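You operate a simulated robot arm through the tools that you are given. There is no shell and no other tool. Be economical: measure what you need, move in short steps, check, and stop when the job is done.

You are at the controls of a simulated robot arm. One attempt, no reset.

Task
Empty the peach tub into tin Lot 26 and close it.
Fine: lay the tin's lid on the narrow mat meanwhile and close with that same lid; the white tub goes back.
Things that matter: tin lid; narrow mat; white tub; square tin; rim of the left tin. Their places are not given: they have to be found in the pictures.

It is judged by the outcome, as a careful person would: the job done as asked, and still so three seconds after it is handed in. It fails if anything else is knocked over, pushed out of place, dropped, spilled or broken. A push-on lid holds only when it is set on centred and level and pressed home; a screw cap is set on level and turned clockwise until tight.

Robot
A 7-joint arm with a two-finger parallel gripper, fixed in place. Base frame: the origin is at the foot of the arm, x ahead of it, y to its left, z up; the work surface is at about z = 0.84. Units: m, degrees, N and s.
With the tool pointing down near the work surface it reaches from about 0.24 to 0.68 m from the base axis. Its first joint turns from -66.0 to 66.0 degrees. Payload 2.4 kg.
Tool frame: the origin (TCP) lies between the finger pads and is the grasp point; the fingertips stand 0.03 m ahead of it; z points along the fingers, y is the line along which they close. Largest opening 0.094 m; finger width 0.028, thickness 0.01; the body of the gripper, 0.05 by 0.096 m, starts 0.055 m behind the TCP.
Orientation is that of the tool frame in the base frame, as a unit quaternion [x, y, z, w]. With the fingers straight down and closing along the base's y, the tool's x points along the base's -x, its y along +y and its z along -z.

Tools
- The arm moves only by the tool jog_arm. Its argument "targets" is a list of rows, each a list of 7 numbers: the shift along the base's x, y, z in m, then the turn, a rotation vector about the base's x, y, z in degrees, then the finger opening in m, from 0 to 0.094. In form: [[x, y, z, ax, ay, az, jaw], ...]. A call has 1 to 20 rows; each row is the pose to reach, as a shift and turn from the pose commanded when the call began. A row lasts 0.2 s, in which the tool goes at most 0.05 m and 8.6 degrees; a call with a longer step from one row to the next is refused whole, and so is a gripper value outside its range. A pose out of reach is approached as far as the arm can. The call stops where the force on the tool passes 70 N (or 10 N more than at its start, if that is more) or the arm is blocked; 0.2 s more then pass. The fingers move at their own pace (about 0.153 m/s each) and stop on an object; they squeeze with about 39 N. The grip force told is the motor's: it shows also when the fingers shut on nothing. Time passes only in rows, and 0.2 s behind the last, so rows that repeat a pose let the fingers close. The reply holds the time, the measured pose of the TCP, the force on the tool along the base axes, the opening and the grip force, in the units named above and with some noise, and new pictures: "show" is both (left out), scene, wrist or none.
- Cameras (640 x 400 px; columns grow to the right, rows downward): "scene" is fixed at [0.0507, 0.4911, 1.4369]; the picture's right is [-0.58, -0.81, 0.00], its down [-0.51, 0.36, -0.78] and it looks along [0.63, -0.45, -0.63] (base axes); focal length 270 px, centre (320, 200). "wrist" rides on the gripper at [-0.037, 0, -0.058] in the tool frame; the picture's right is [0.00, -1.00, 0.00], its down [0.97, 0.00, -0.24] and it looks along [0.24, 0.00, 0.97] (tool axes); focal length 218 px, centre (320, 200).
- point_at(camera, pixels): there is no depth. For up to 12 entries [column, row, z] of the newest picture of that camera ("zoom" is the newest enlarged one), the place [x, y] in the base frame at which the ray of that pixel passes the height z, good to about 0.002 m. It takes no simulated time.
- enlarge(camera, box): a new picture of the part [left, top, right, bottom] of that camera's present view, enlarged. It takes no simulated time.
- sign_off(): hands the job in; it is judged then, once.

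Go step by step. Measure first, check grasps and placings, and put right what went wrong. The budget is 80 turns and 150 pictures, counting those below and the enlarged ones. Unless the task says otherwise, let go and move clear before handing in, and close with one line.

The tools are called after ">>>" by a JSON object that holds its "method" and its "body". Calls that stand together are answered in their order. jog_arm: Moves the arm, as the interface text tells. Its arguments: {"type":"object","properties":{"targets":{"type":"array"},"show":{"type":"string","enum":["both","scene","wrist","none"]}},"required":["targets"]} The other tools are called the same way: point_at (camera, pixels) gives the place at which the rays of pixels pass given heights; enlarge (camera, box) takes an enlarged picture of a part of a camera's view; sign_off () hands the job in.

At the start:

```text
clock: 0.0
position: [0.3012, 0.156, 1.2526]
orientation: [0.0, 1.0, 0.0, 0.001]
force: [-0.6, -0.3, 0.6]
width: 0.0939
finger_force: 0.1
```

scene: 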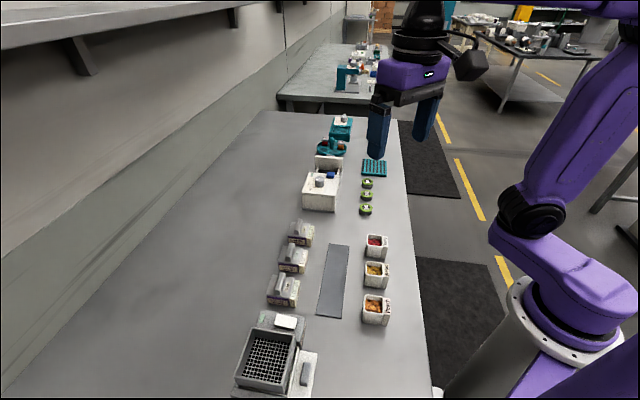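
wrist: 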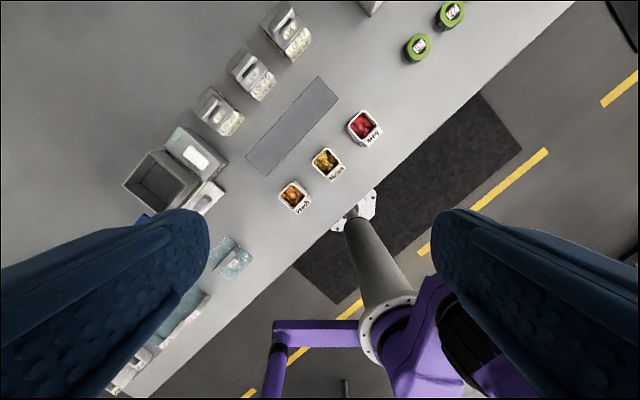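

The pictures show three white tubs (scene 376,310 / 376,275 / 376,245) and three tins with lids (283,290 / 293,258 / 301,233), with the narrow mat at (333,280). I'll enlarge them to read the labels.

>>> {"method": "enlarge", "body": {"camera": "scene", "box": [240, 210, 400, 330]}}

>>> {"method": "enlarge", "body": {"camera": "wrist", "box": [180, 0, 400, 220]}}

```text
3.33 times, centred on (320, 270) of scene
```

zoom: 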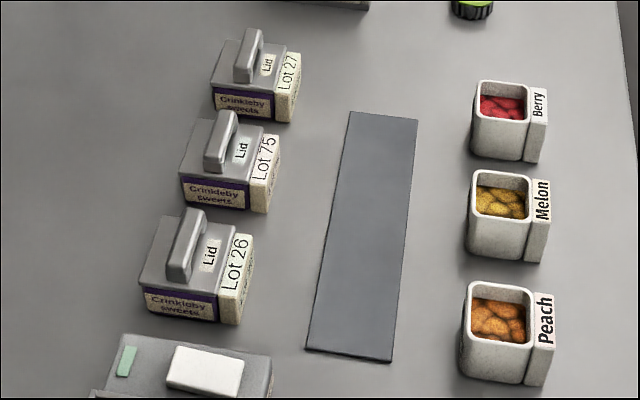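

```text
1.82 times, centred on (290, 110) of wrist
```

zoom: 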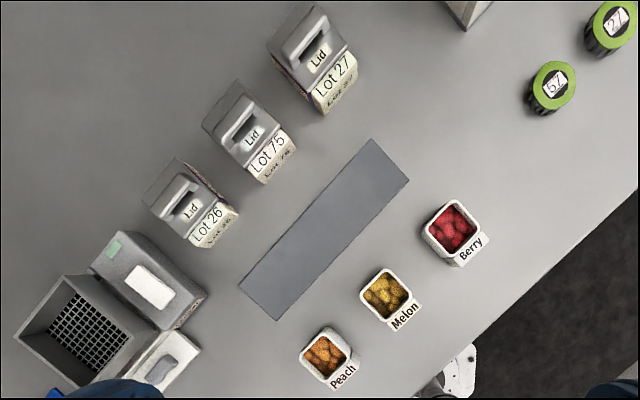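

Lot 26 is the nearest tin and peach is the nearest tub. I'll measure the mat, tub and tin from both cameras.

>>> {"method": "point_at", "body": {"camera": "zoom", "pixels": [[371, 139, 0.84], [410, 181, 0.84], [277, 320, 0.84], [239, 283, 0.84], [327, 326, 0.9], [353, 352, 0.9], [325, 384, 0.9], [300, 355, 0.9], [142, 194, 0.9], [175, 157, 0.9], [222, 198, 0.9], [186, 239, 0.9]]}}

>>> {"method": "point_at", "body": {"camera": "scene", "pixels": [[363.8, 295.5, 0.9], [381.8, 297.2, 0.9], [379.7, 315.3, 0.9], [361.4, 313.2, 0.9], [364.4, 325, 0.84], [377.3, 324.6, 0.84], [330, 243.3, 0.84], [349, 246, 0.84], [341.6, 318.6, 0.84], [316, 314.4, 0.84], [286, 306, 0.84], [267.7, 304, 0.84]]}}

>>> {"method": "enlarge", "body": {"camera": "scene", "box": [256, 260, 320, 316]}}

>>> {"method": "enlarge", "body": {"camera": "wrist", "box": [180, 70, 340, 230]}}

```text
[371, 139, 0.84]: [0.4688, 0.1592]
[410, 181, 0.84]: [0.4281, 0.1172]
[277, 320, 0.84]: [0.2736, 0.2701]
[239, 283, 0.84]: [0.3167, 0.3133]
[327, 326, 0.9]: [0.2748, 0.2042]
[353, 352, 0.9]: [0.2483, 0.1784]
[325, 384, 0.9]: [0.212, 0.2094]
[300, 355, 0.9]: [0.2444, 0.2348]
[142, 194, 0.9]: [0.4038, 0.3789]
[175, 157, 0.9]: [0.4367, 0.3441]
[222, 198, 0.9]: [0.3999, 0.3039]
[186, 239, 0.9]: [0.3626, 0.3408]
```

```text
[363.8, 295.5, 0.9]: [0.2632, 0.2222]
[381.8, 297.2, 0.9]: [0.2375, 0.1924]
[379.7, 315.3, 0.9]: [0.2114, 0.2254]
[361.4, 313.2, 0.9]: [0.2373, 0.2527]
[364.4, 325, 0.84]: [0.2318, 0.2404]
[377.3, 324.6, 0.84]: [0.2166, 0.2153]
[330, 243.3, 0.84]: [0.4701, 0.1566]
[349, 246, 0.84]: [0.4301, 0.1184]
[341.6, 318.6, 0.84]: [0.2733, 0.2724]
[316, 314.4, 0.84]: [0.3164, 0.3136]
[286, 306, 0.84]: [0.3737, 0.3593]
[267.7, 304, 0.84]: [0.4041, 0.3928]
```

```text
7.14 times, centred on (288, 288) of scene
```

zoom: 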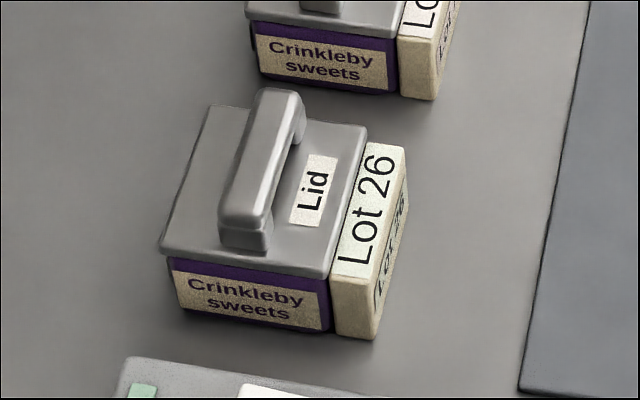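

```text
2.50 times, centred on (260, 150) of wrist
```

zoom: 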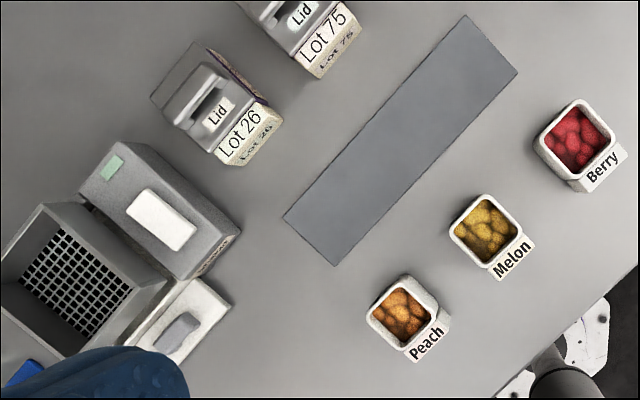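

Peach tub sits near (0.243, 0.211) and the Lot 26 tin near (0.395, 0.34), with the bench rotated 45° to the base. I'll go above the tin with the tool turned −45°, so that the fingers close across the lid's handle, and look closer.

>>> {"method": "jog_arm", "body": {"targets": [[0.015, 0.03, -0.03, 0, 0, -7.5, 0.094], [0.03, 0.06, -0.06, 0, 0, -15, 0.094], [0.045, 0.09, -0.09, 0, 0, -22.5, 0.094], [0.06, 0.12, -0.12, 0, 0, -30, 0.094], [0.075, 0.15, -0.15, 0, 0, -37.5, 0.094], [0.09, 0.18, -0.17, 0, 0, -45, 0.094], [0.09, 0.18, -0.17, 0, 0, -45, 0.094]]}}

```text
clock: 1.6
position: [0.389, 0.3383, 1.0835]
orientation: [0.383, 0.924, 0.0, 0.0]
force: [-0.8, -0.7, 0.6]
width: 0.0941
finger_force: 0.1
```

scene: 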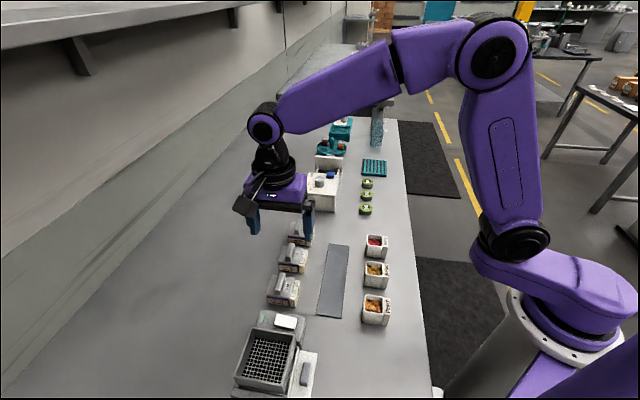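
wrist: 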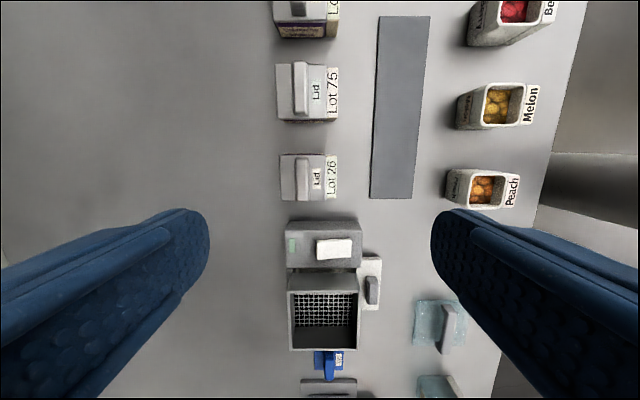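

Bench axes now line up with the picture; the Lot 26 lid is at (303,177). I'll enlarge it for exact measurement.

>>> {"method": "enlarge", "body": {"camera": "wrist", "box": [264, 140, 360, 220]}}

>>> {"method": "enlarge", "body": {"camera": "wrist", "box": [430, 140, 530, 220]}}

```text
5.00 times, centred on (312, 180) of wrist
```

zoom: 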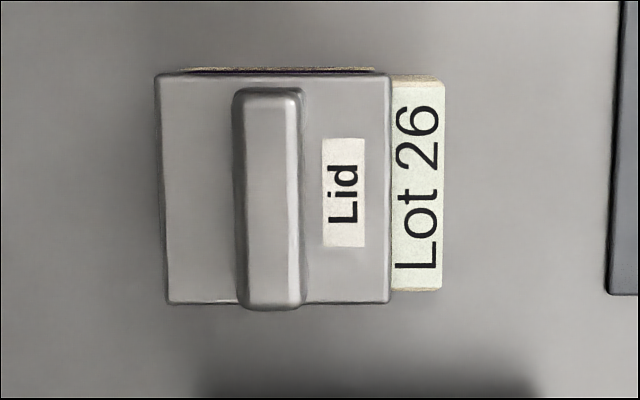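

```text
5.00 times, centred on (480, 180) of wrist
```

zoom: 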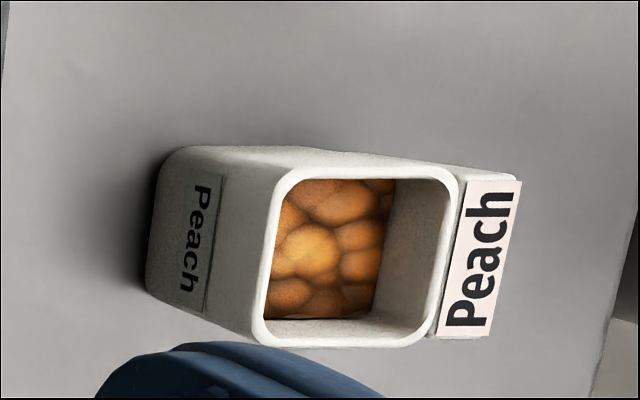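

Now triangulating the lid and tub heights using both cameras.

>>> {"method": "point_at", "body": {"camera": "wrist", "pixels": [[279.4, 155, 0.89], [325.6, 154.6, 0.89], [326, 200.6, 0.89], [281.6, 200.6, 0.89], [302.2, 158.4, 0.91], [315.4, 158.6, 0.91], [315, 200.6, 0.91], [304, 201.6, 0.91]]}}

>>> {"method": "point_at", "body": {"camera": "scene", "pixels": [[272.2, 274.7, 0.89], [294.3, 277.5, 0.89], [289.1, 298.8, 0.89], [265.6, 295, 0.89], [281, 272.5, 0.91], [287, 273, 0.91], [274.5, 290.5, 0.91], [280.5, 292, 0.91], [286.5, 307, 0.84], [289.5, 307.3, 0.84], [296, 307.5, 0.84]]}}

>>> {"method": "point_at", "body": {"camera": "zoom", "pixels": [[285, 170, 0.89], [456, 178, 0.89], [432, 340, 0.89], [255, 340, 0.89], [515, 182, 0.89], [490, 335, 0.89], [172, 155, 0.84], [147, 290, 0.84]]}}

>>> {"method": "enlarge", "body": {"camera": "scene", "box": [348, 280, 404, 336]}}

```text
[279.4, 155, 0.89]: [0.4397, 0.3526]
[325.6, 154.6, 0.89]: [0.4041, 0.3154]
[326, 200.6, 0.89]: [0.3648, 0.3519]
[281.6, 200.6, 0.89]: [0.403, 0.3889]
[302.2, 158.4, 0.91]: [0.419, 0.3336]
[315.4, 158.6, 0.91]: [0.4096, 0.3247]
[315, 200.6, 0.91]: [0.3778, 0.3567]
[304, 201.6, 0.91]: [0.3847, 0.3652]
```

```text
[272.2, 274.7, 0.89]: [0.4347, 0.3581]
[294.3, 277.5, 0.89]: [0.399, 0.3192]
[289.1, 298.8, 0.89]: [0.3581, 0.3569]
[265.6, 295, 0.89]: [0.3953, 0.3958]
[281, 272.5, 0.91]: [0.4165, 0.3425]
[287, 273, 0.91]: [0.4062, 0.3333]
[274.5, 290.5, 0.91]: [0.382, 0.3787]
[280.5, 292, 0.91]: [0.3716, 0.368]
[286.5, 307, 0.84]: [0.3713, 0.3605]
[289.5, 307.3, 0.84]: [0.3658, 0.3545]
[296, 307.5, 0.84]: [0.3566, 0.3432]
```

```text
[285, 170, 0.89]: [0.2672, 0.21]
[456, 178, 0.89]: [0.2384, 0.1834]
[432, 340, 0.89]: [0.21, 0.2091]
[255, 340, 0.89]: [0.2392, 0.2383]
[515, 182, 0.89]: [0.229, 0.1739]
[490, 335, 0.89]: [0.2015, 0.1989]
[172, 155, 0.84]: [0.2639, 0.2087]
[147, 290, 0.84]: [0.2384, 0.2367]
```

```text
7.14 times, centred on (376, 308) of scene
```

zoom: 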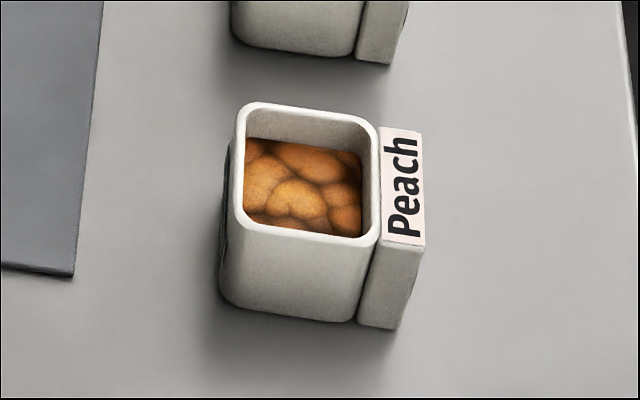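

Lid top is about z 0.880, centred (0.402, 0.354), with its handle top near 0.897 running along the bench. I'll descend partway over the handle and check the alignment.

>>> {"method": "jog_arm", "body": {"targets": [[0.006, 0.008, -0.045, 0, 0, 0, 0.06], [0.012, 0.016, -0.09, 0, 0, 0, 0.05], [0.012, 0.016, -0.125, 0, 0, 0, 0.045], [0.012, 0.016, -0.125, 0, 0, 0, 0.045]]}}

>>> {"method": "enlarge", "body": {"camera": "scene", "box": [220, 210, 340, 310]}}

```text
clock: 2.6
position: [0.4035, 0.3492, 0.9569]
orientation: [0.383, 0.924, 0.0, 0.0]
force: [-0.1, 0.0, -0.4]
width: 0.045
finger_force: 0.1
```

scene: 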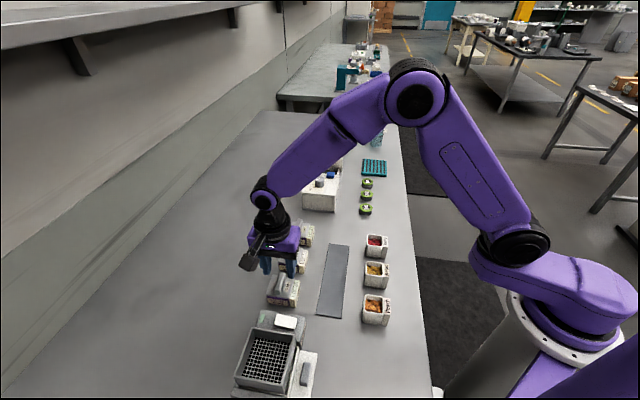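
wrist: 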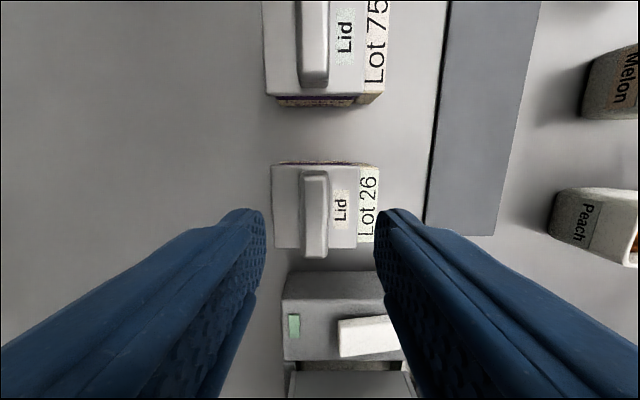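

```text
4.00 times, centred on (280, 260) of scene
```

zoom: 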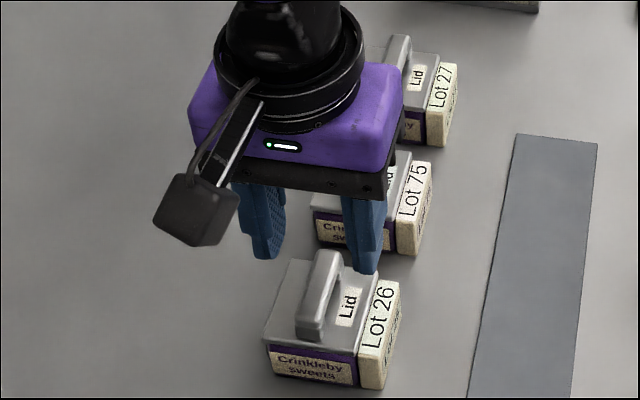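

Handle sits at column 315 (target 320), rows 170–258, centred on the tool's axis to within 3 mm. I'll correct this and descend with the fingers astride the handle.

>>> {"method": "jog_arm", "body": {"targets": [[0.001, 0.0025, -0.015, 0, 0, 0, 0.045], [0.001, 0.0025, -0.03, 0, 0, 0, 0.045], [0.001, 0.0025, -0.038, 0, 0, 0, 0.045], [0.001, 0.0025, -0.042, 0, 0, 0, 0.045], [0.001, 0.0025, -0.042, 0, 0, 0, 0.045]]}}

>>> {"method": "enlarge", "body": {"camera": "scene", "box": [240, 240, 320, 310]}}

```text
clock: 3.8
position: [0.4039, 0.3516, 0.9146]
orientation: [0.383, 0.924, 0.0, 0.0]
force: [-0.5, 0.3, 0.8]
width: 0.045
finger_force: 0.1
```

scene: 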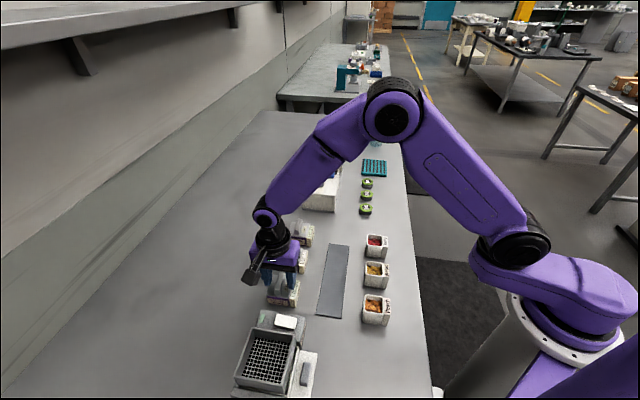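
wrist: 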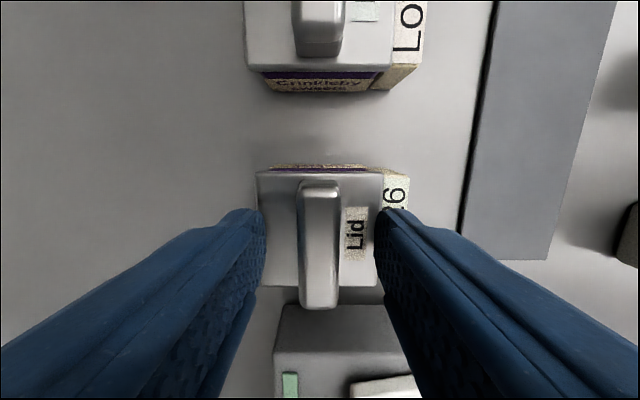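

```text
5.71 times, centred on (280, 275) of scene
```

zoom: 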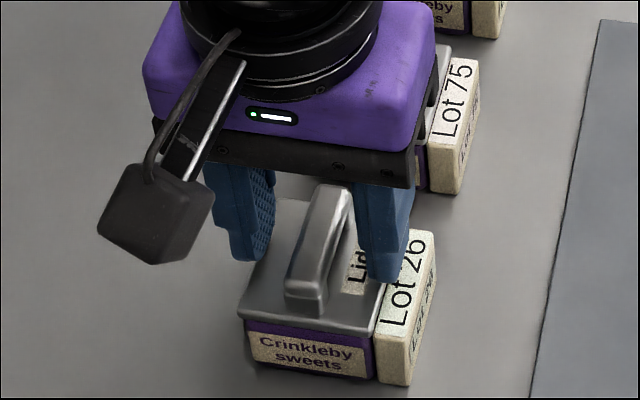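

Handle is centred between the fingers (column 319) and there is no contact force. I'll close on it.

>>> {"method": "jog_arm", "body": {"targets": [[0, 0, 0, 0, 0, 0, 0.03], [0, 0, 0, 0, 0, 0, 0.02], [0, 0, 0, 0, 0, 0, 0.005], [0, 0, 0, 0, 0, 0, 0.005]], "show": "wrist"}}

```text
clock: 4.8
position: [0.4044, 0.3527, 0.9154]
orientation: [0.383, 0.924, 0.0, 0.0]
force: [-0.1, 0.0, 0.0]
width: 0.0147
finger_force: 39.1
```

wrist: 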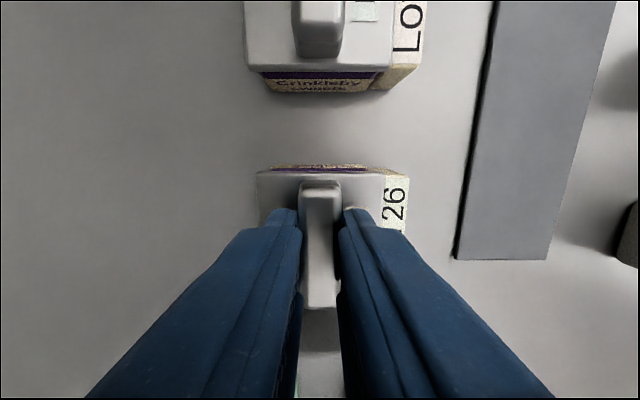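

Handle is held at 14.7 mm. I'll lift slowly, watching whether the tin stays behind.

>>> {"method": "jog_arm", "body": {"targets": [[0, 0, 0.003, 0, 0, 0, 0.005], [0, 0, 0.006, 0, 0, 0, 0.005], [0, 0, 0.01, 0, 0, 0, 0.005], [0, 0, 0.015, 0, 0, 0, 0.005], [0, 0, 0.02, 0, 0, 0, 0.005], [0, 0, 0.02, 0, 0, 0, 0.005]], "show": "wrist"}}

>>> {"method": "enlarge", "body": {"camera": "scene", "box": [240, 240, 320, 310]}}

```text
clock: 6.2
position: [0.4022, 0.3543, 0.9361]
orientation: [0.383, 0.924, -0.001, 0.0]
force: [0.4, 0.2, -0.8]
width: 0.0146
finger_force: 39.1
```

wrist: 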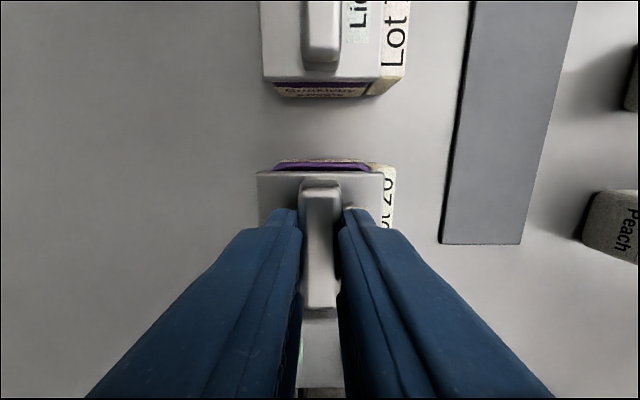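

```text
5.71 times, centred on (280, 275) of scene
```

zoom: 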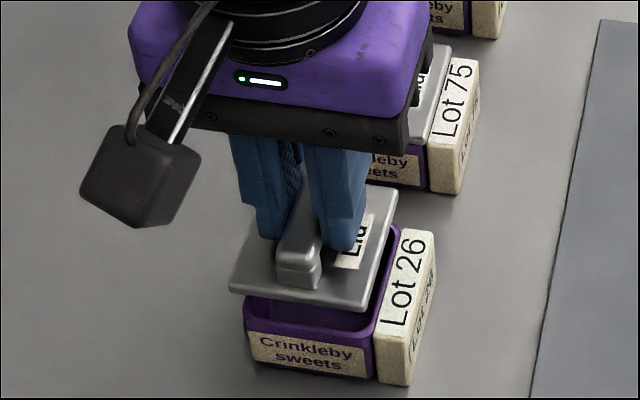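

The lid came away cleanly; the tin stayed put. I'll raise it and carry it to the far part of the mat, hovering there.

>>> {"method": "jog_arm", "body": {"targets": [[0, 0, 0.04, 0, 0, 0, 0.005], [0, 0, 0.07, 0, 0, 0, 0.005], [0.0015, -0.044, 0.07, 0, 0, 0, 0.005], [0.003, -0.088, 0.07, 0, 0, 0, 0.005], [0.005, -0.132, 0.07, 0, 0, 0, 0.005], [0.0066, -0.176, 0.06, 0, 0, 0, 0.005], [0.0066, -0.176, 0.02, 0, 0, 0, 0.005], [0.0066, -0.176, 0.0, 0, 0, 0, 0.005], [0.0066, -0.176, 0.0, 0, 0, 0, 0.005]]}}

>>> {"method": "enlarge", "body": {"camera": "scene", "box": [270, 210, 390, 330]}}

```text
clock: 8.2
position: [0.4126, 0.1792, 0.935]
orientation: [0.383, 0.924, 0.0, 0.0]
force: [-0.2, 1.0, -0.9]
width: 0.0147
finger_force: 38.8
```

scene: 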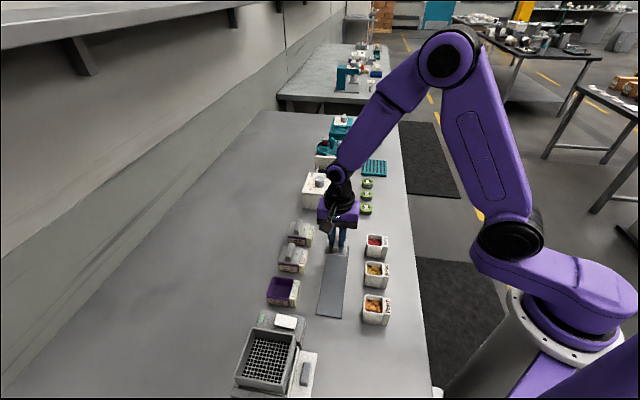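
wrist: 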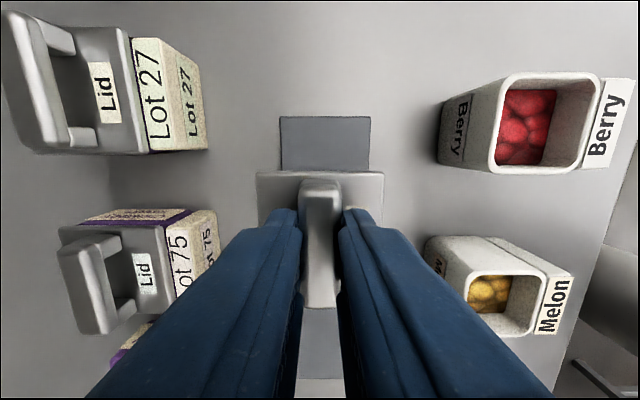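

```text
3.33 times, centred on (330, 270) of scene
```

zoom: 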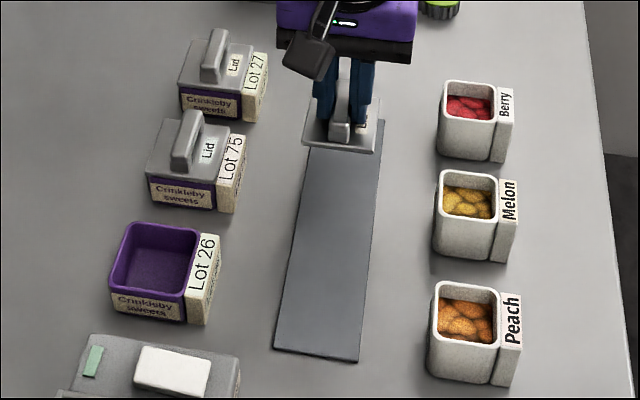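

The mat spans columns 280–370, so the lid is about 3.5 mm too far from the robot. I'll correct and lower toward contact.

>>> {"method": "jog_arm", "body": {"targets": [[-0.0025, -0.0025, -0.02, 0, 0, 0, 0.005], [-0.0025, -0.0025, -0.035, 0, 0, 0, 0.005], [-0.0025, -0.0025, -0.042, 0, 0, 0, 0.005], [-0.0025, -0.0025, -0.046, 0, 0, 0, 0.005], [-0.0025, -0.0025, -0.046, 0, 0, 0, 0.005]], "show": "wrist"}}

>>> {"method": "enlarge", "body": {"camera": "scene", "box": [300, 220, 370, 270]}}

```text
clock: 9.4
position: [0.4081, 0.1764, 0.8913]
orientation: [0.383, 0.924, 0.0, 0.001]
force: [-0.6, 0.0, 0.3]
width: 0.0147
finger_force: 38.9
```

wrist: 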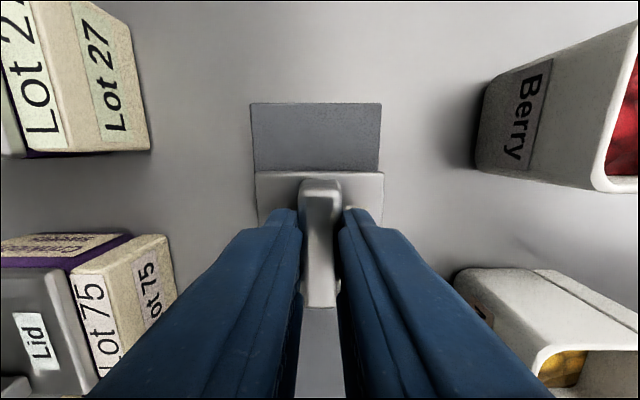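

```text
8.00 times, centred on (335, 245) of scene
```

zoom: 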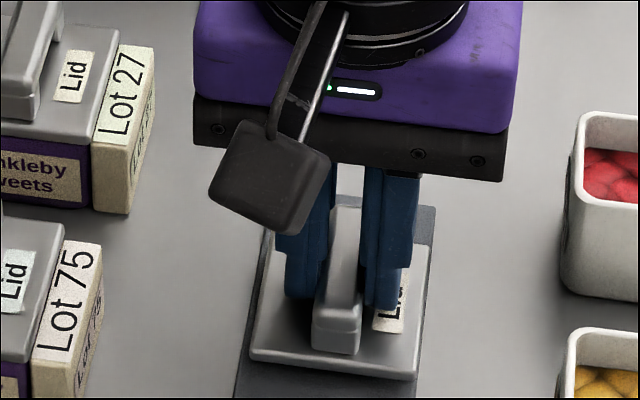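

Nearly down, with the lid 2 mm off the other way. I'll nudge it and lower in small steps until contact shows.

>>> {"method": "jog_arm", "body": {"targets": [[0.0012, 0.0012, -0.002, 0, 0, 0, 0.005], [0.0012, 0.0012, -0.004, 0, 0, 0, 0.005], [0.0012, 0.0012, -0.006, 0, 0, 0, 0.005], [0.0012, 0.0012, -0.006, 0, 0, 0, 0.005]], "show": "none"}}

```text
clock: 10.4
position: [0.4085, 0.1771, 0.8845]
orientation: [0.383, 0.924, 0.0, 0.0]
force: [0.1, 0.0, -0.6]
width: 0.0146
finger_force: 39.0
```

No contact yet, at z 0.8845. I'll continue in 1 mm steps.

>>> {"method": "jog_arm", "body": {"targets": [[0, 0, -0.001, 0, 0, 0, 0.005], [0, 0, -0.002, 0, 0, 0, 0.005], [0, 0, -0.002, 0, 0, 0, 0.005]], "show": "none"}}

>>> {"method": "enlarge", "body": {"camera": "scene", "box": [300, 220, 370, 270]}}

```text
clock: 11.2
position: [0.4083, 0.1771, 0.8837]
orientation: [0.383, 0.924, 0.001, 0.0]
force: [-5.0, -3.4, 25.0]
width: 0.0147
finger_force: 39.3
```

```text
8.00 times, centred on (335, 245) of scene
```

zoom: 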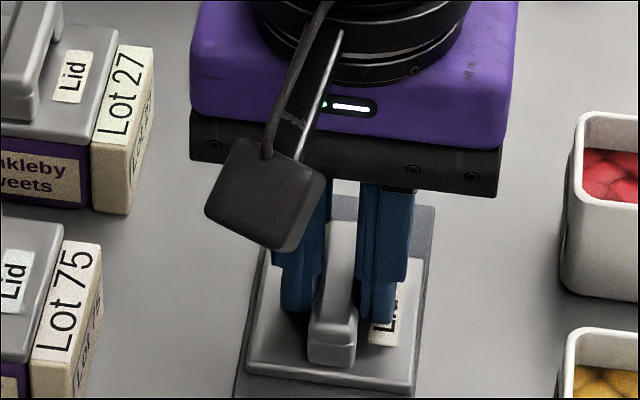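

Contact made (25 N). I'll ease off, open, and rise straight up.

>>> {"method": "jog_arm", "body": {"targets": [[0, 0, 0.0015, 0, 0, 0, 0.005], [0, 0, 0.0015, 0, 0, 0, 0.03], [0, 0, 0.0015, 0, 0, 0, 0.045], [0, 0, 0.0015, 0, 0, 0, 0.045], [0, 0, 0.03, 0, 0, 0, 0.045], [0, 0, 0.07, 0, 0, 0, 0.045], [0, 0, 0.11, 0, 0, 0, 0.05], [0, 0, 0.11, 0, 0, 0, 0.05]]}}

```text
clock: 13.0
position: [0.4088, 0.1742, 0.9934]
orientation: [0.383, 0.924, 0.0, 0.0]
force: [-0.4, 0.0, -0.6]
width: 0.0497
finger_force: 0.1
```

scene: 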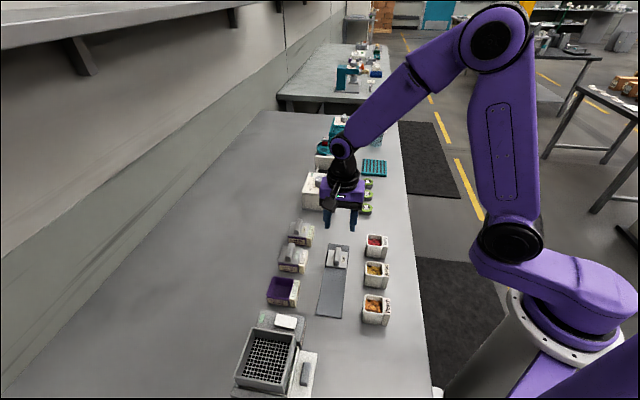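
wrist: 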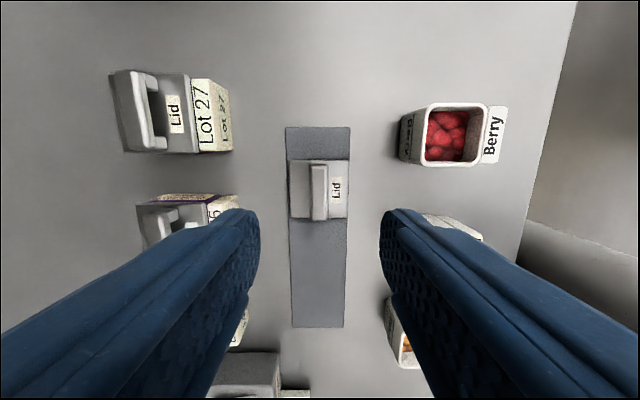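

The lid rests squarely on the mat. Now I'll go over the peach tub, turning +90° so the fingers close along the row of tubs.

>>> {"method": "jog_arm", "body": {"targets": [[-0.015, 0.003, 0.02, 0, 0, 8.2, 0.06], [-0.03, 0.006, 0.04, 0, 0, 16.4, 0.06], [-0.045, 0.009, 0.05, 0, 0, 24.6, 0.06], [-0.06, 0.012, 0.05, 0, 0, 32.8, 0.06], [-0.075, 0.015, 0.05, 0, 0, 41, 0.06], [-0.09, 0.018, 0.05, 0, 0, 49.2, 0.06], [-0.105, 0.022, 0.05, 0, 0, 57.4, 0.06], [-0.12, 0.026, 0.05, 0, 0, 65.6, 0.06], [-0.135, 0.03, 0.05, 0, 0, 73.8, 0.06], [-0.15, 0.033, 0.05, 0, 0, 82, 0.06], [-0.165, 0.035, 0.04, 0, 0, 90, 0.06], [-0.165, 0.035, 0.04, 0, 0, 90, 0.06]]}}

>>> {"method": "enlarge", "body": {"camera": "wrist", "box": [220, 100, 420, 300]}}

```text
clock: 15.6
position: [0.2453, 0.212, 1.0324]
orientation: [-0.383, 0.924, -0.001, 0.0]
force: [0.5, 1.0, 0.2]
width: 0.0602
finger_force: 0.2
```

scene: 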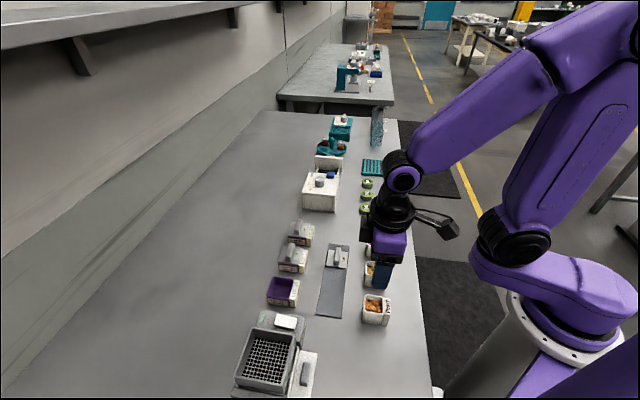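
wrist: 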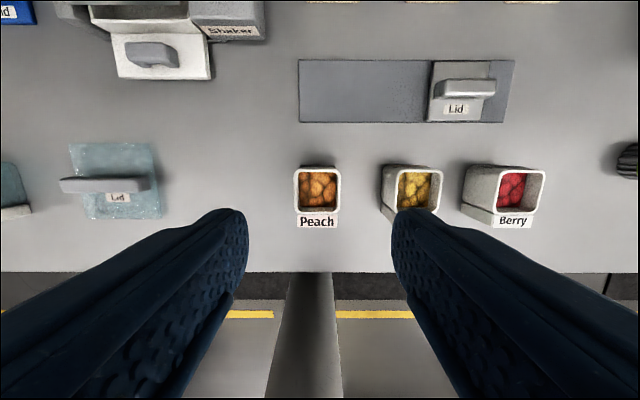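

```text
2.00 times, centred on (320, 200) of wrist
```

zoom: 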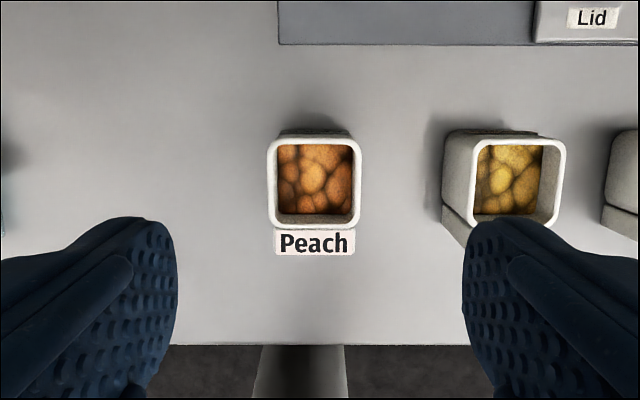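

The peach tub is aligned with the fingers (rim columns 293–341). I'll triangulate its rim height and centre.

>>> {"method": "point_at", "body": {"camera": "wrist", "pixels": [[293.5, 168.5, 0.885], [339.5, 168.5, 0.885], [340.5, 214, 0.885], [294, 214, 0.885], [299, 164, 0.84], [335, 164.5, 0.84]]}}

>>> {"method": "point_at", "body": {"camera": "scene", "pixels": [[364.8, 294.4, 0.885], [383.8, 297.8, 0.885], [384.1, 313.9, 0.885], [364.2, 311.5, 0.885], [362, 321.5, 0.84], [381, 325, 0.84]]}}

>>> {"method": "enlarge", "body": {"camera": "scene", "box": [340, 280, 420, 340]}}

```text
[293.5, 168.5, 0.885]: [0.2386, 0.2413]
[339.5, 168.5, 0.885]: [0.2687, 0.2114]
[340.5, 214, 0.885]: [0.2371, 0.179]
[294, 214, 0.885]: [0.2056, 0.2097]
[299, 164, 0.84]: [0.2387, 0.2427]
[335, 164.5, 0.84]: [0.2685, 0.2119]
```

```text
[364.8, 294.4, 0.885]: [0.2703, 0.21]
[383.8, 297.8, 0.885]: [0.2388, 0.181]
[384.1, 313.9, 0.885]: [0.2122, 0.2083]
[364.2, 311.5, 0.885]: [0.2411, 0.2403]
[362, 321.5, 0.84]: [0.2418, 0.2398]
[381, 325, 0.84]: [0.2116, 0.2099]
```

```text
6.67 times, centred on (380, 310) of scene
```

zoom: 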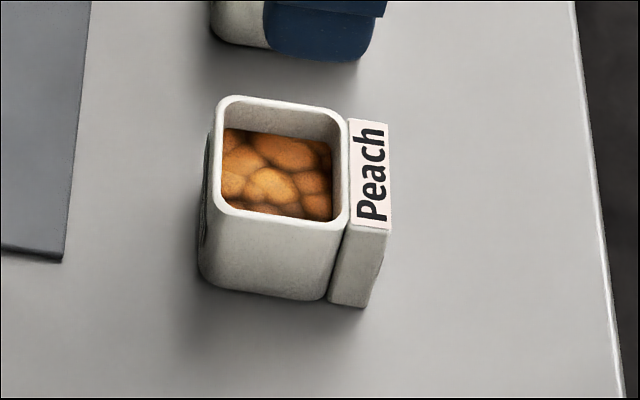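

Tub centre is about (0.239, 0.211), rim z about 0.884, width 42 mm. I'll tilt the hand 30° outward (fingers leaning toward the robot), so that the later pour only needs the hand brought to horizontal, and come down partway.

>>> {"method": "jog_arm", "body": {"targets": [[-0.0007, 0.0035, -0.02, -5.3, 5.3, 0, 0.065], [-0.0007, 0.0035, -0.04, -10.6, 10.6, 0, 0.065], [-0.0007, 0.0035, -0.06, -15.9, 15.9, 0, 0.065], [-0.0007, 0.0035, -0.08, -21.2, 21.2, 0, 0.065], [-0.0007, 0.0035, -0.09, -21.2, 21.2, 0, 0.065], [-0.0007, 0.0035, -0.09, -21.2, 21.2, 0, 0.065]]}}

>>> {"method": "enlarge", "body": {"camera": "scene", "box": [320, 240, 440, 340]}}

```text
clock: 17.0
position: [0.2422, 0.2156, 0.9421]
orientation: [-0.37, 0.892, -0.099, -0.239]
force: [0.1, -0.3, 0.0]
width: 0.0648
finger_force: 0.0
```

scene: 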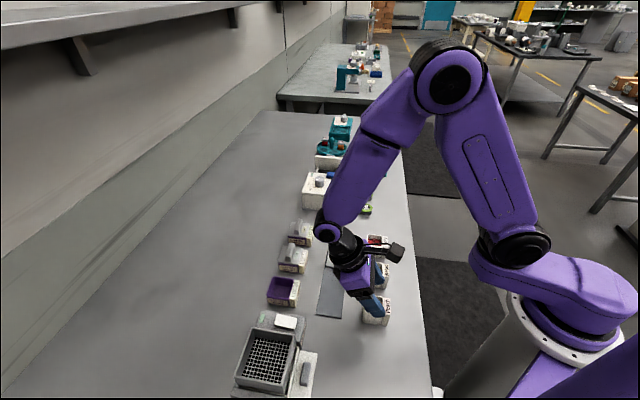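
wrist: 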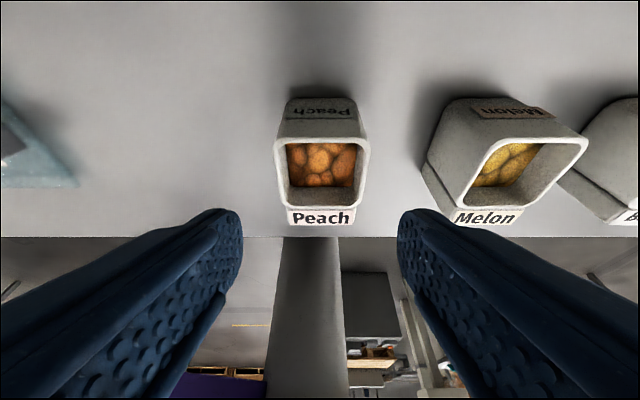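

```text
4.00 times, centred on (380, 290) of scene
```

zoom: 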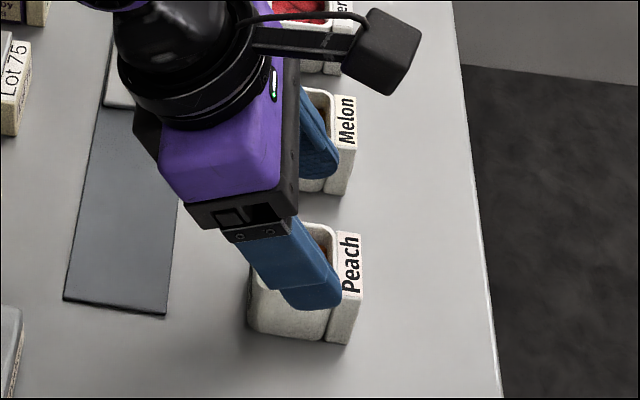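

The pictures show the camera stalk on the tool's +x side, here facing the robot. It would hang below the hand when I tip, so I'd rather have it on the other side. I'll rise, level the hand, and try turning it half around.

>>> {"method": "jog_arm", "body": {"targets": [[0, 0, 0.04, 5.3, -5.3, 0, 0.065], [0, 0, 0.08, 10.6, -10.6, 0, 0.065], [0, 0, 0.11, 15.9, -15.9, 0, 0.065], [0, 0, 0.14, 21.2, -21.2, 0, 0.065], [0, 0, 0.14, 21.2, -21.2, 0, 0.065]], "show": "none"}}

>>> {"method": "jog_arm", "body": {"targets": [[0, 0, 0, 0, 0, 8.5, 0.065], [0, 0, 0, 0, 0, 17, 0.065], [0, 0, 0, 0, 0, 25.5, 0.065], [0, 0, 0, 0, 0, 34, 0.065], [0, 0, 0, 0, 0, 42.5, 0.065], [0, 0, 0, 0, 0, 51, 0.065], [0, 0, 0, 0, 0, 59.5, 0.065], [0, 0, 0, 0, 0, 68, 0.065], [0, 0, 0, 0, 0, 76.5, 0.065], [0, 0, 0, 0, 0, 85, 0.065], [0, 0, 0, 0, 0, 93.5, 0.065], [0, 0, 0, 0, 0, 102, 0.065], [0, 0, 0, 0, 0, 110.5, 0.065], [0, 0, 0, 0, 0, 119, 0.065], [0, 0, 0, 0, 0, 127.5, 0.065], [0, 0, 0, 0, 0, 136, 0.065], [0, 0, 0, 0, 0, 144.5, 0.065], [0, 0, 0, 0, 0, 153, 0.065], [0, 0, 0, 0, 0, 161.5, 0.065], [0, 0, 0, 0, 0, 170, 0.065]]}}

```text
clock: 18.2
position: [0.244, 0.2154, 1.0814]
orientation: [-0.382, 0.924, 0.0, -0.001]
force: [0.0, 0.0, -0.4]
width: 0.0649
finger_force: 0.1
```

```text
clock: 22.4
position: [0.2443, 0.216, 1.0846]
orientation: [0.953, 0.301, 0.0, 0.0]
force: [-0.2, -0.4, 0.4]
width: 0.0652
finger_force: 0.0
```

scene: 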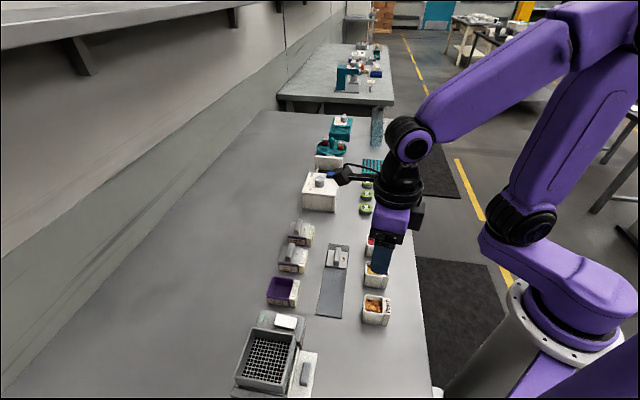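
wrist: 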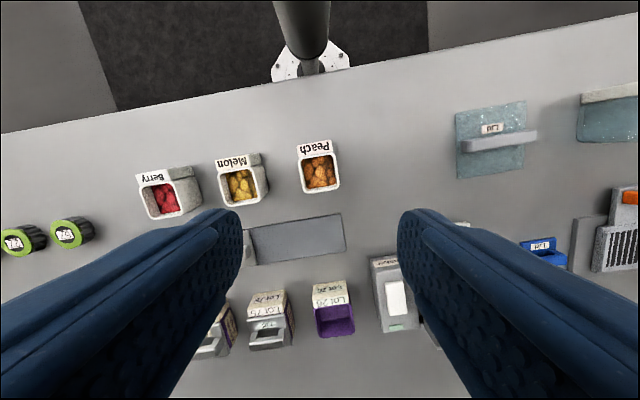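

The half turn works; the stalk is now on the far side. I'll finish the turn, then tilt and hover lower.

>>> {"method": "jog_arm", "body": {"targets": [[0, 0, -0.02, 0, 0, 5, 0.065], [0, 0, -0.04, 0, 0, 10, 0.065], [0, 0, -0.04, 0, 0, 10, 0.065]], "show": "none"}}

>>> {"method": "jog_arm", "body": {"targets": [[0, 0, -0.02, -5.3, 5.3, 0, 0.065], [0, 0, -0.04, -10.6, 10.6, 0, 0.065], [0, 0, -0.06, -15.9, 15.9, 0, 0.065], [0, 0, -0.08, -21.2, 21.2, 0, 0.065], [0, 0, -0.1, -21.2, 21.2, 0, 0.065], [0, 0, -0.1, -21.2, 21.2, 0, 0.065]]}}

>>> {"method": "enlarge", "body": {"camera": "scene", "box": [280, 220, 440, 340]}}

```text
clock: 23.2
position: [0.243, 0.2148, 1.0416]
orientation: [0.924, 0.383, 0.0, 0.0]
force: [1.1, -0.3, 0.6]
width: 0.0649
finger_force: 0.0
```

```text
clock: 24.6
position: [0.2439, 0.2159, 0.9434]
orientation: [0.892, 0.37, -0.239, 0.1]
force: [-0.2, 0.2, -0.3]
width: 0.0648
finger_force: 0.1
```

scene: 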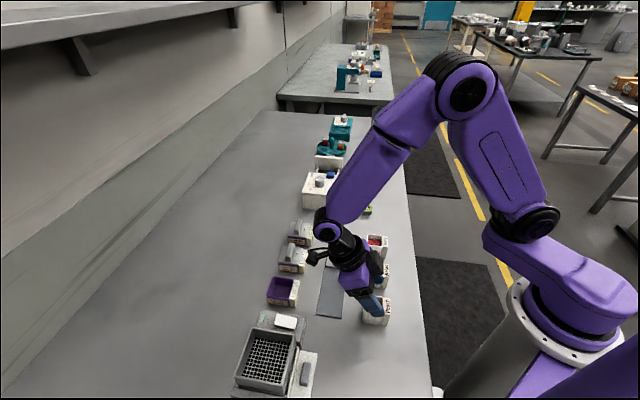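
wrist: 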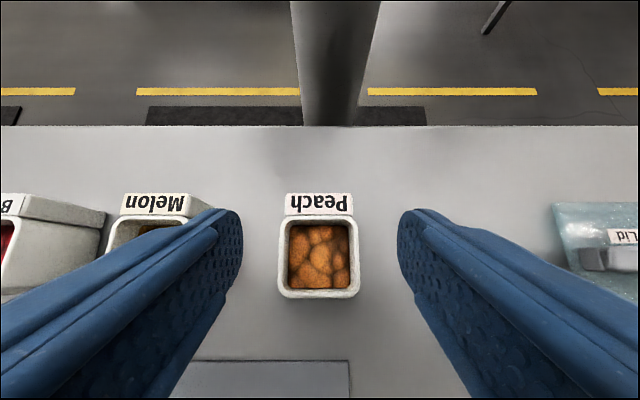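

```text
3.33 times, centred on (360, 280) of scene
```

zoom: 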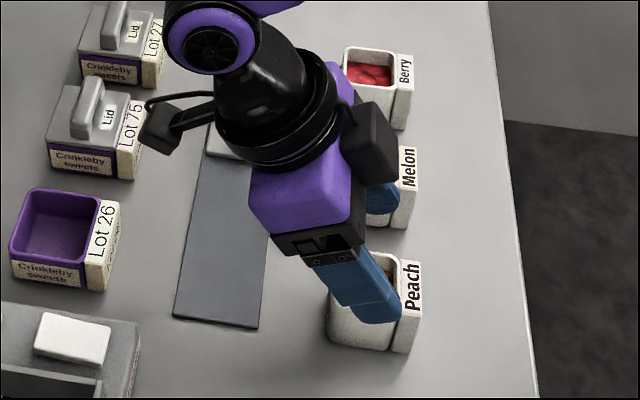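

The tub is centred between the fingers (column 319). Before descending I'll check where the stalk's camera box (scene px 312,260) hangs relative to the tins.

>>> {"method": "point_at", "body": {"camera": "scene", "pixels": [[312, 260, 0.93], [312, 260, 0.96], [312, 260, 0.99], [312, 260, 1.02], [322, 246, 1.0], [289, 254, 0.905]]}}

>>> {"method": "enlarge", "body": {"camera": "scene", "box": [280, 220, 360, 280]}}

```text
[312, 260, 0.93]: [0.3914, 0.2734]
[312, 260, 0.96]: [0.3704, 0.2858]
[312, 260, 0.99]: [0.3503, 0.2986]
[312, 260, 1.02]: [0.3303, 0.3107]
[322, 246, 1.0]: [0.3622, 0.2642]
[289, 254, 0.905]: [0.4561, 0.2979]
```

```text
6.67 times, centred on (320, 250) of scene
```

zoom: 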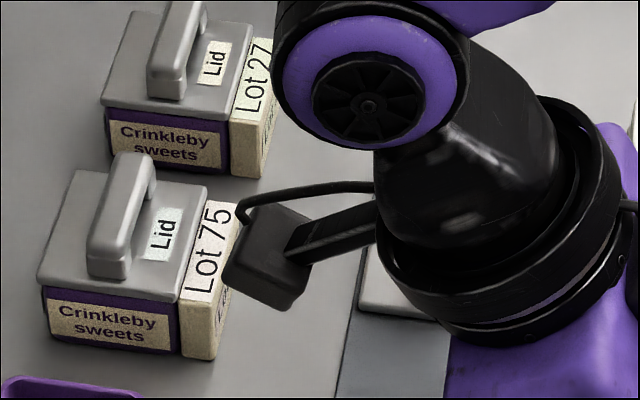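

The box will end up around (v 0.46, z 0.91) over clear bench. I'll descend to the grip height in steps.

>>> {"method": "jog_arm", "body": {"targets": [[0, 0, -0.02, 0, 0, 0, 0.065], [0, 0, -0.04, 0, 0, 0, 0.065], [0, 0, -0.055, 0, 0, 0, 0.065], [0, 0, -0.063, 0, 0, 0, 0.065], [0, 0, -0.063, 0, 0, 0, 0.065]]}}

>>> {"method": "enlarge", "body": {"camera": "scene", "box": [300, 240, 420, 340]}}

```text
clock: 25.8
position: [0.2438, 0.2151, 0.8786]
orientation: [0.892, 0.37, -0.238, 0.1]
force: [-0.1, 0.5, -0.6]
width: 0.0646
finger_force: 0.2
```

scene: 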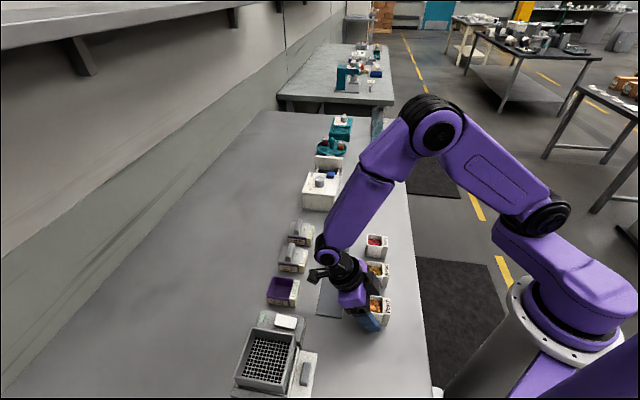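
wrist: 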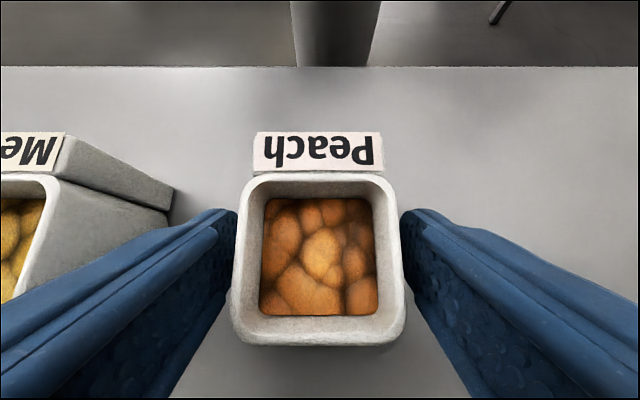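

```text
4.00 times, centred on (360, 290) of scene
```

zoom: 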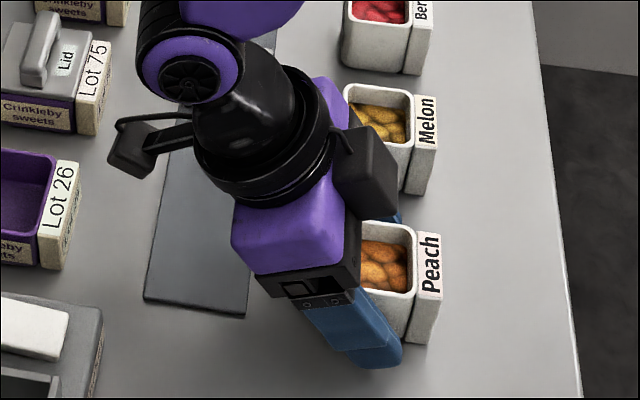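

The tub stands centred between the fingers. I'll close on it.

>>> {"method": "jog_arm", "body": {"targets": [[0, 0, 0, 0, 0, 0, 0.05], [0, 0, 0, 0, 0, 0, 0.042], [0, 0, 0, 0, 0, 0, 0.03], [0, 0, 0, 0, 0, 0, 0.03]], "show": "wrist"}}

```text
clock: 26.8
position: [0.2427, 0.2147, 0.8797]
orientation: [0.892, 0.37, -0.239, 0.099]
force: [0.4, 0.4, 0.1]
width: 0.0475
finger_force: 38.4
```

wrist: 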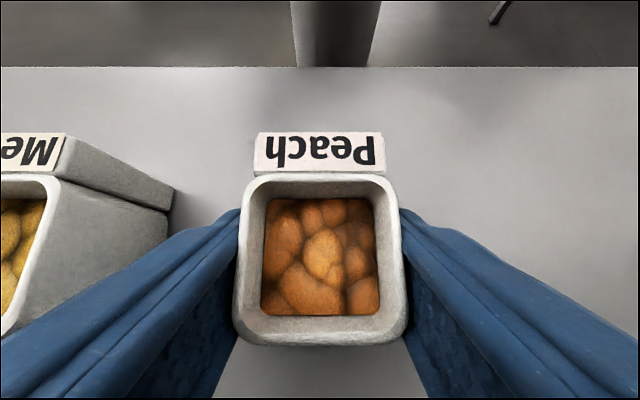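

Tub held at 47.5 mm. I'll lift it level and carry it over toward the Lot 26 tin at a safe height, keeping it upright.

>>> {"method": "jog_arm", "body": {"targets": [[0, 0, 0.01, 0, 0, 0, 0.03], [0, 0, 0.03, 0, 0, 0, 0.03], [0, 0, 0.06, 0, 0, 0, 0.03], [0, 0, 0.09, 0, 0, 0, 0.03], [0, 0, 0.12, 0, 0, 0, 0.03], [0.02, 0.017, 0.12, 0, 0, 0, 0.03], [0.045, 0.039, 0.12, 0, 0, 0, 0.03], [0.07, 0.061, 0.12, 0, 0, 0, 0.03], [0.095, 0.083, 0.12, 0, 0, 0, 0.03], [0.12, 0.105, 0.12, 0, 0, 0, 0.03], [0.145, 0.127, 0.12, 0, 0, 0, 0.03], [0.16, 0.14, 0.12, 0, 0, 0, 0.03], [0.1694, 0.1488, 0.12, 0, 0, 0, 0.03], [0.1694, 0.1488, 0.12, 0, 0, 0, 0.03]]}}

```text
clock: 29.8
position: [0.4113, 0.3642, 0.999]
orientation: [0.893, 0.368, -0.238, 0.099]
force: [0.6, 1.1, -1.1]
width: 0.0473
finger_force: 39.1
```

scene: 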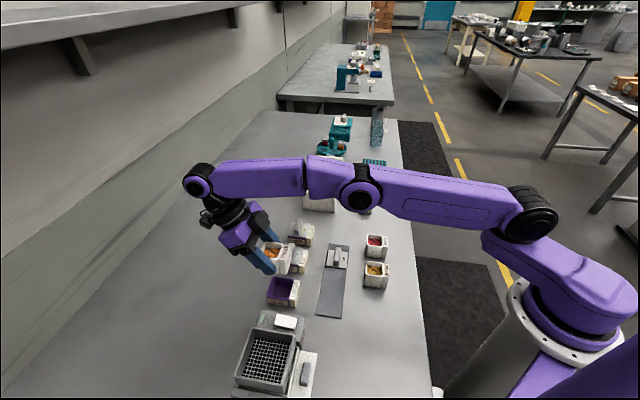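
wrist: 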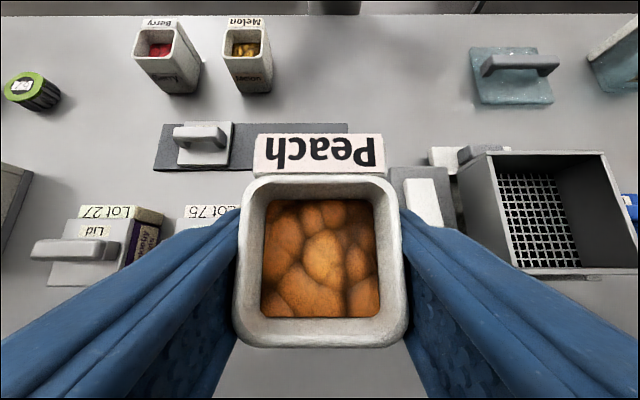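

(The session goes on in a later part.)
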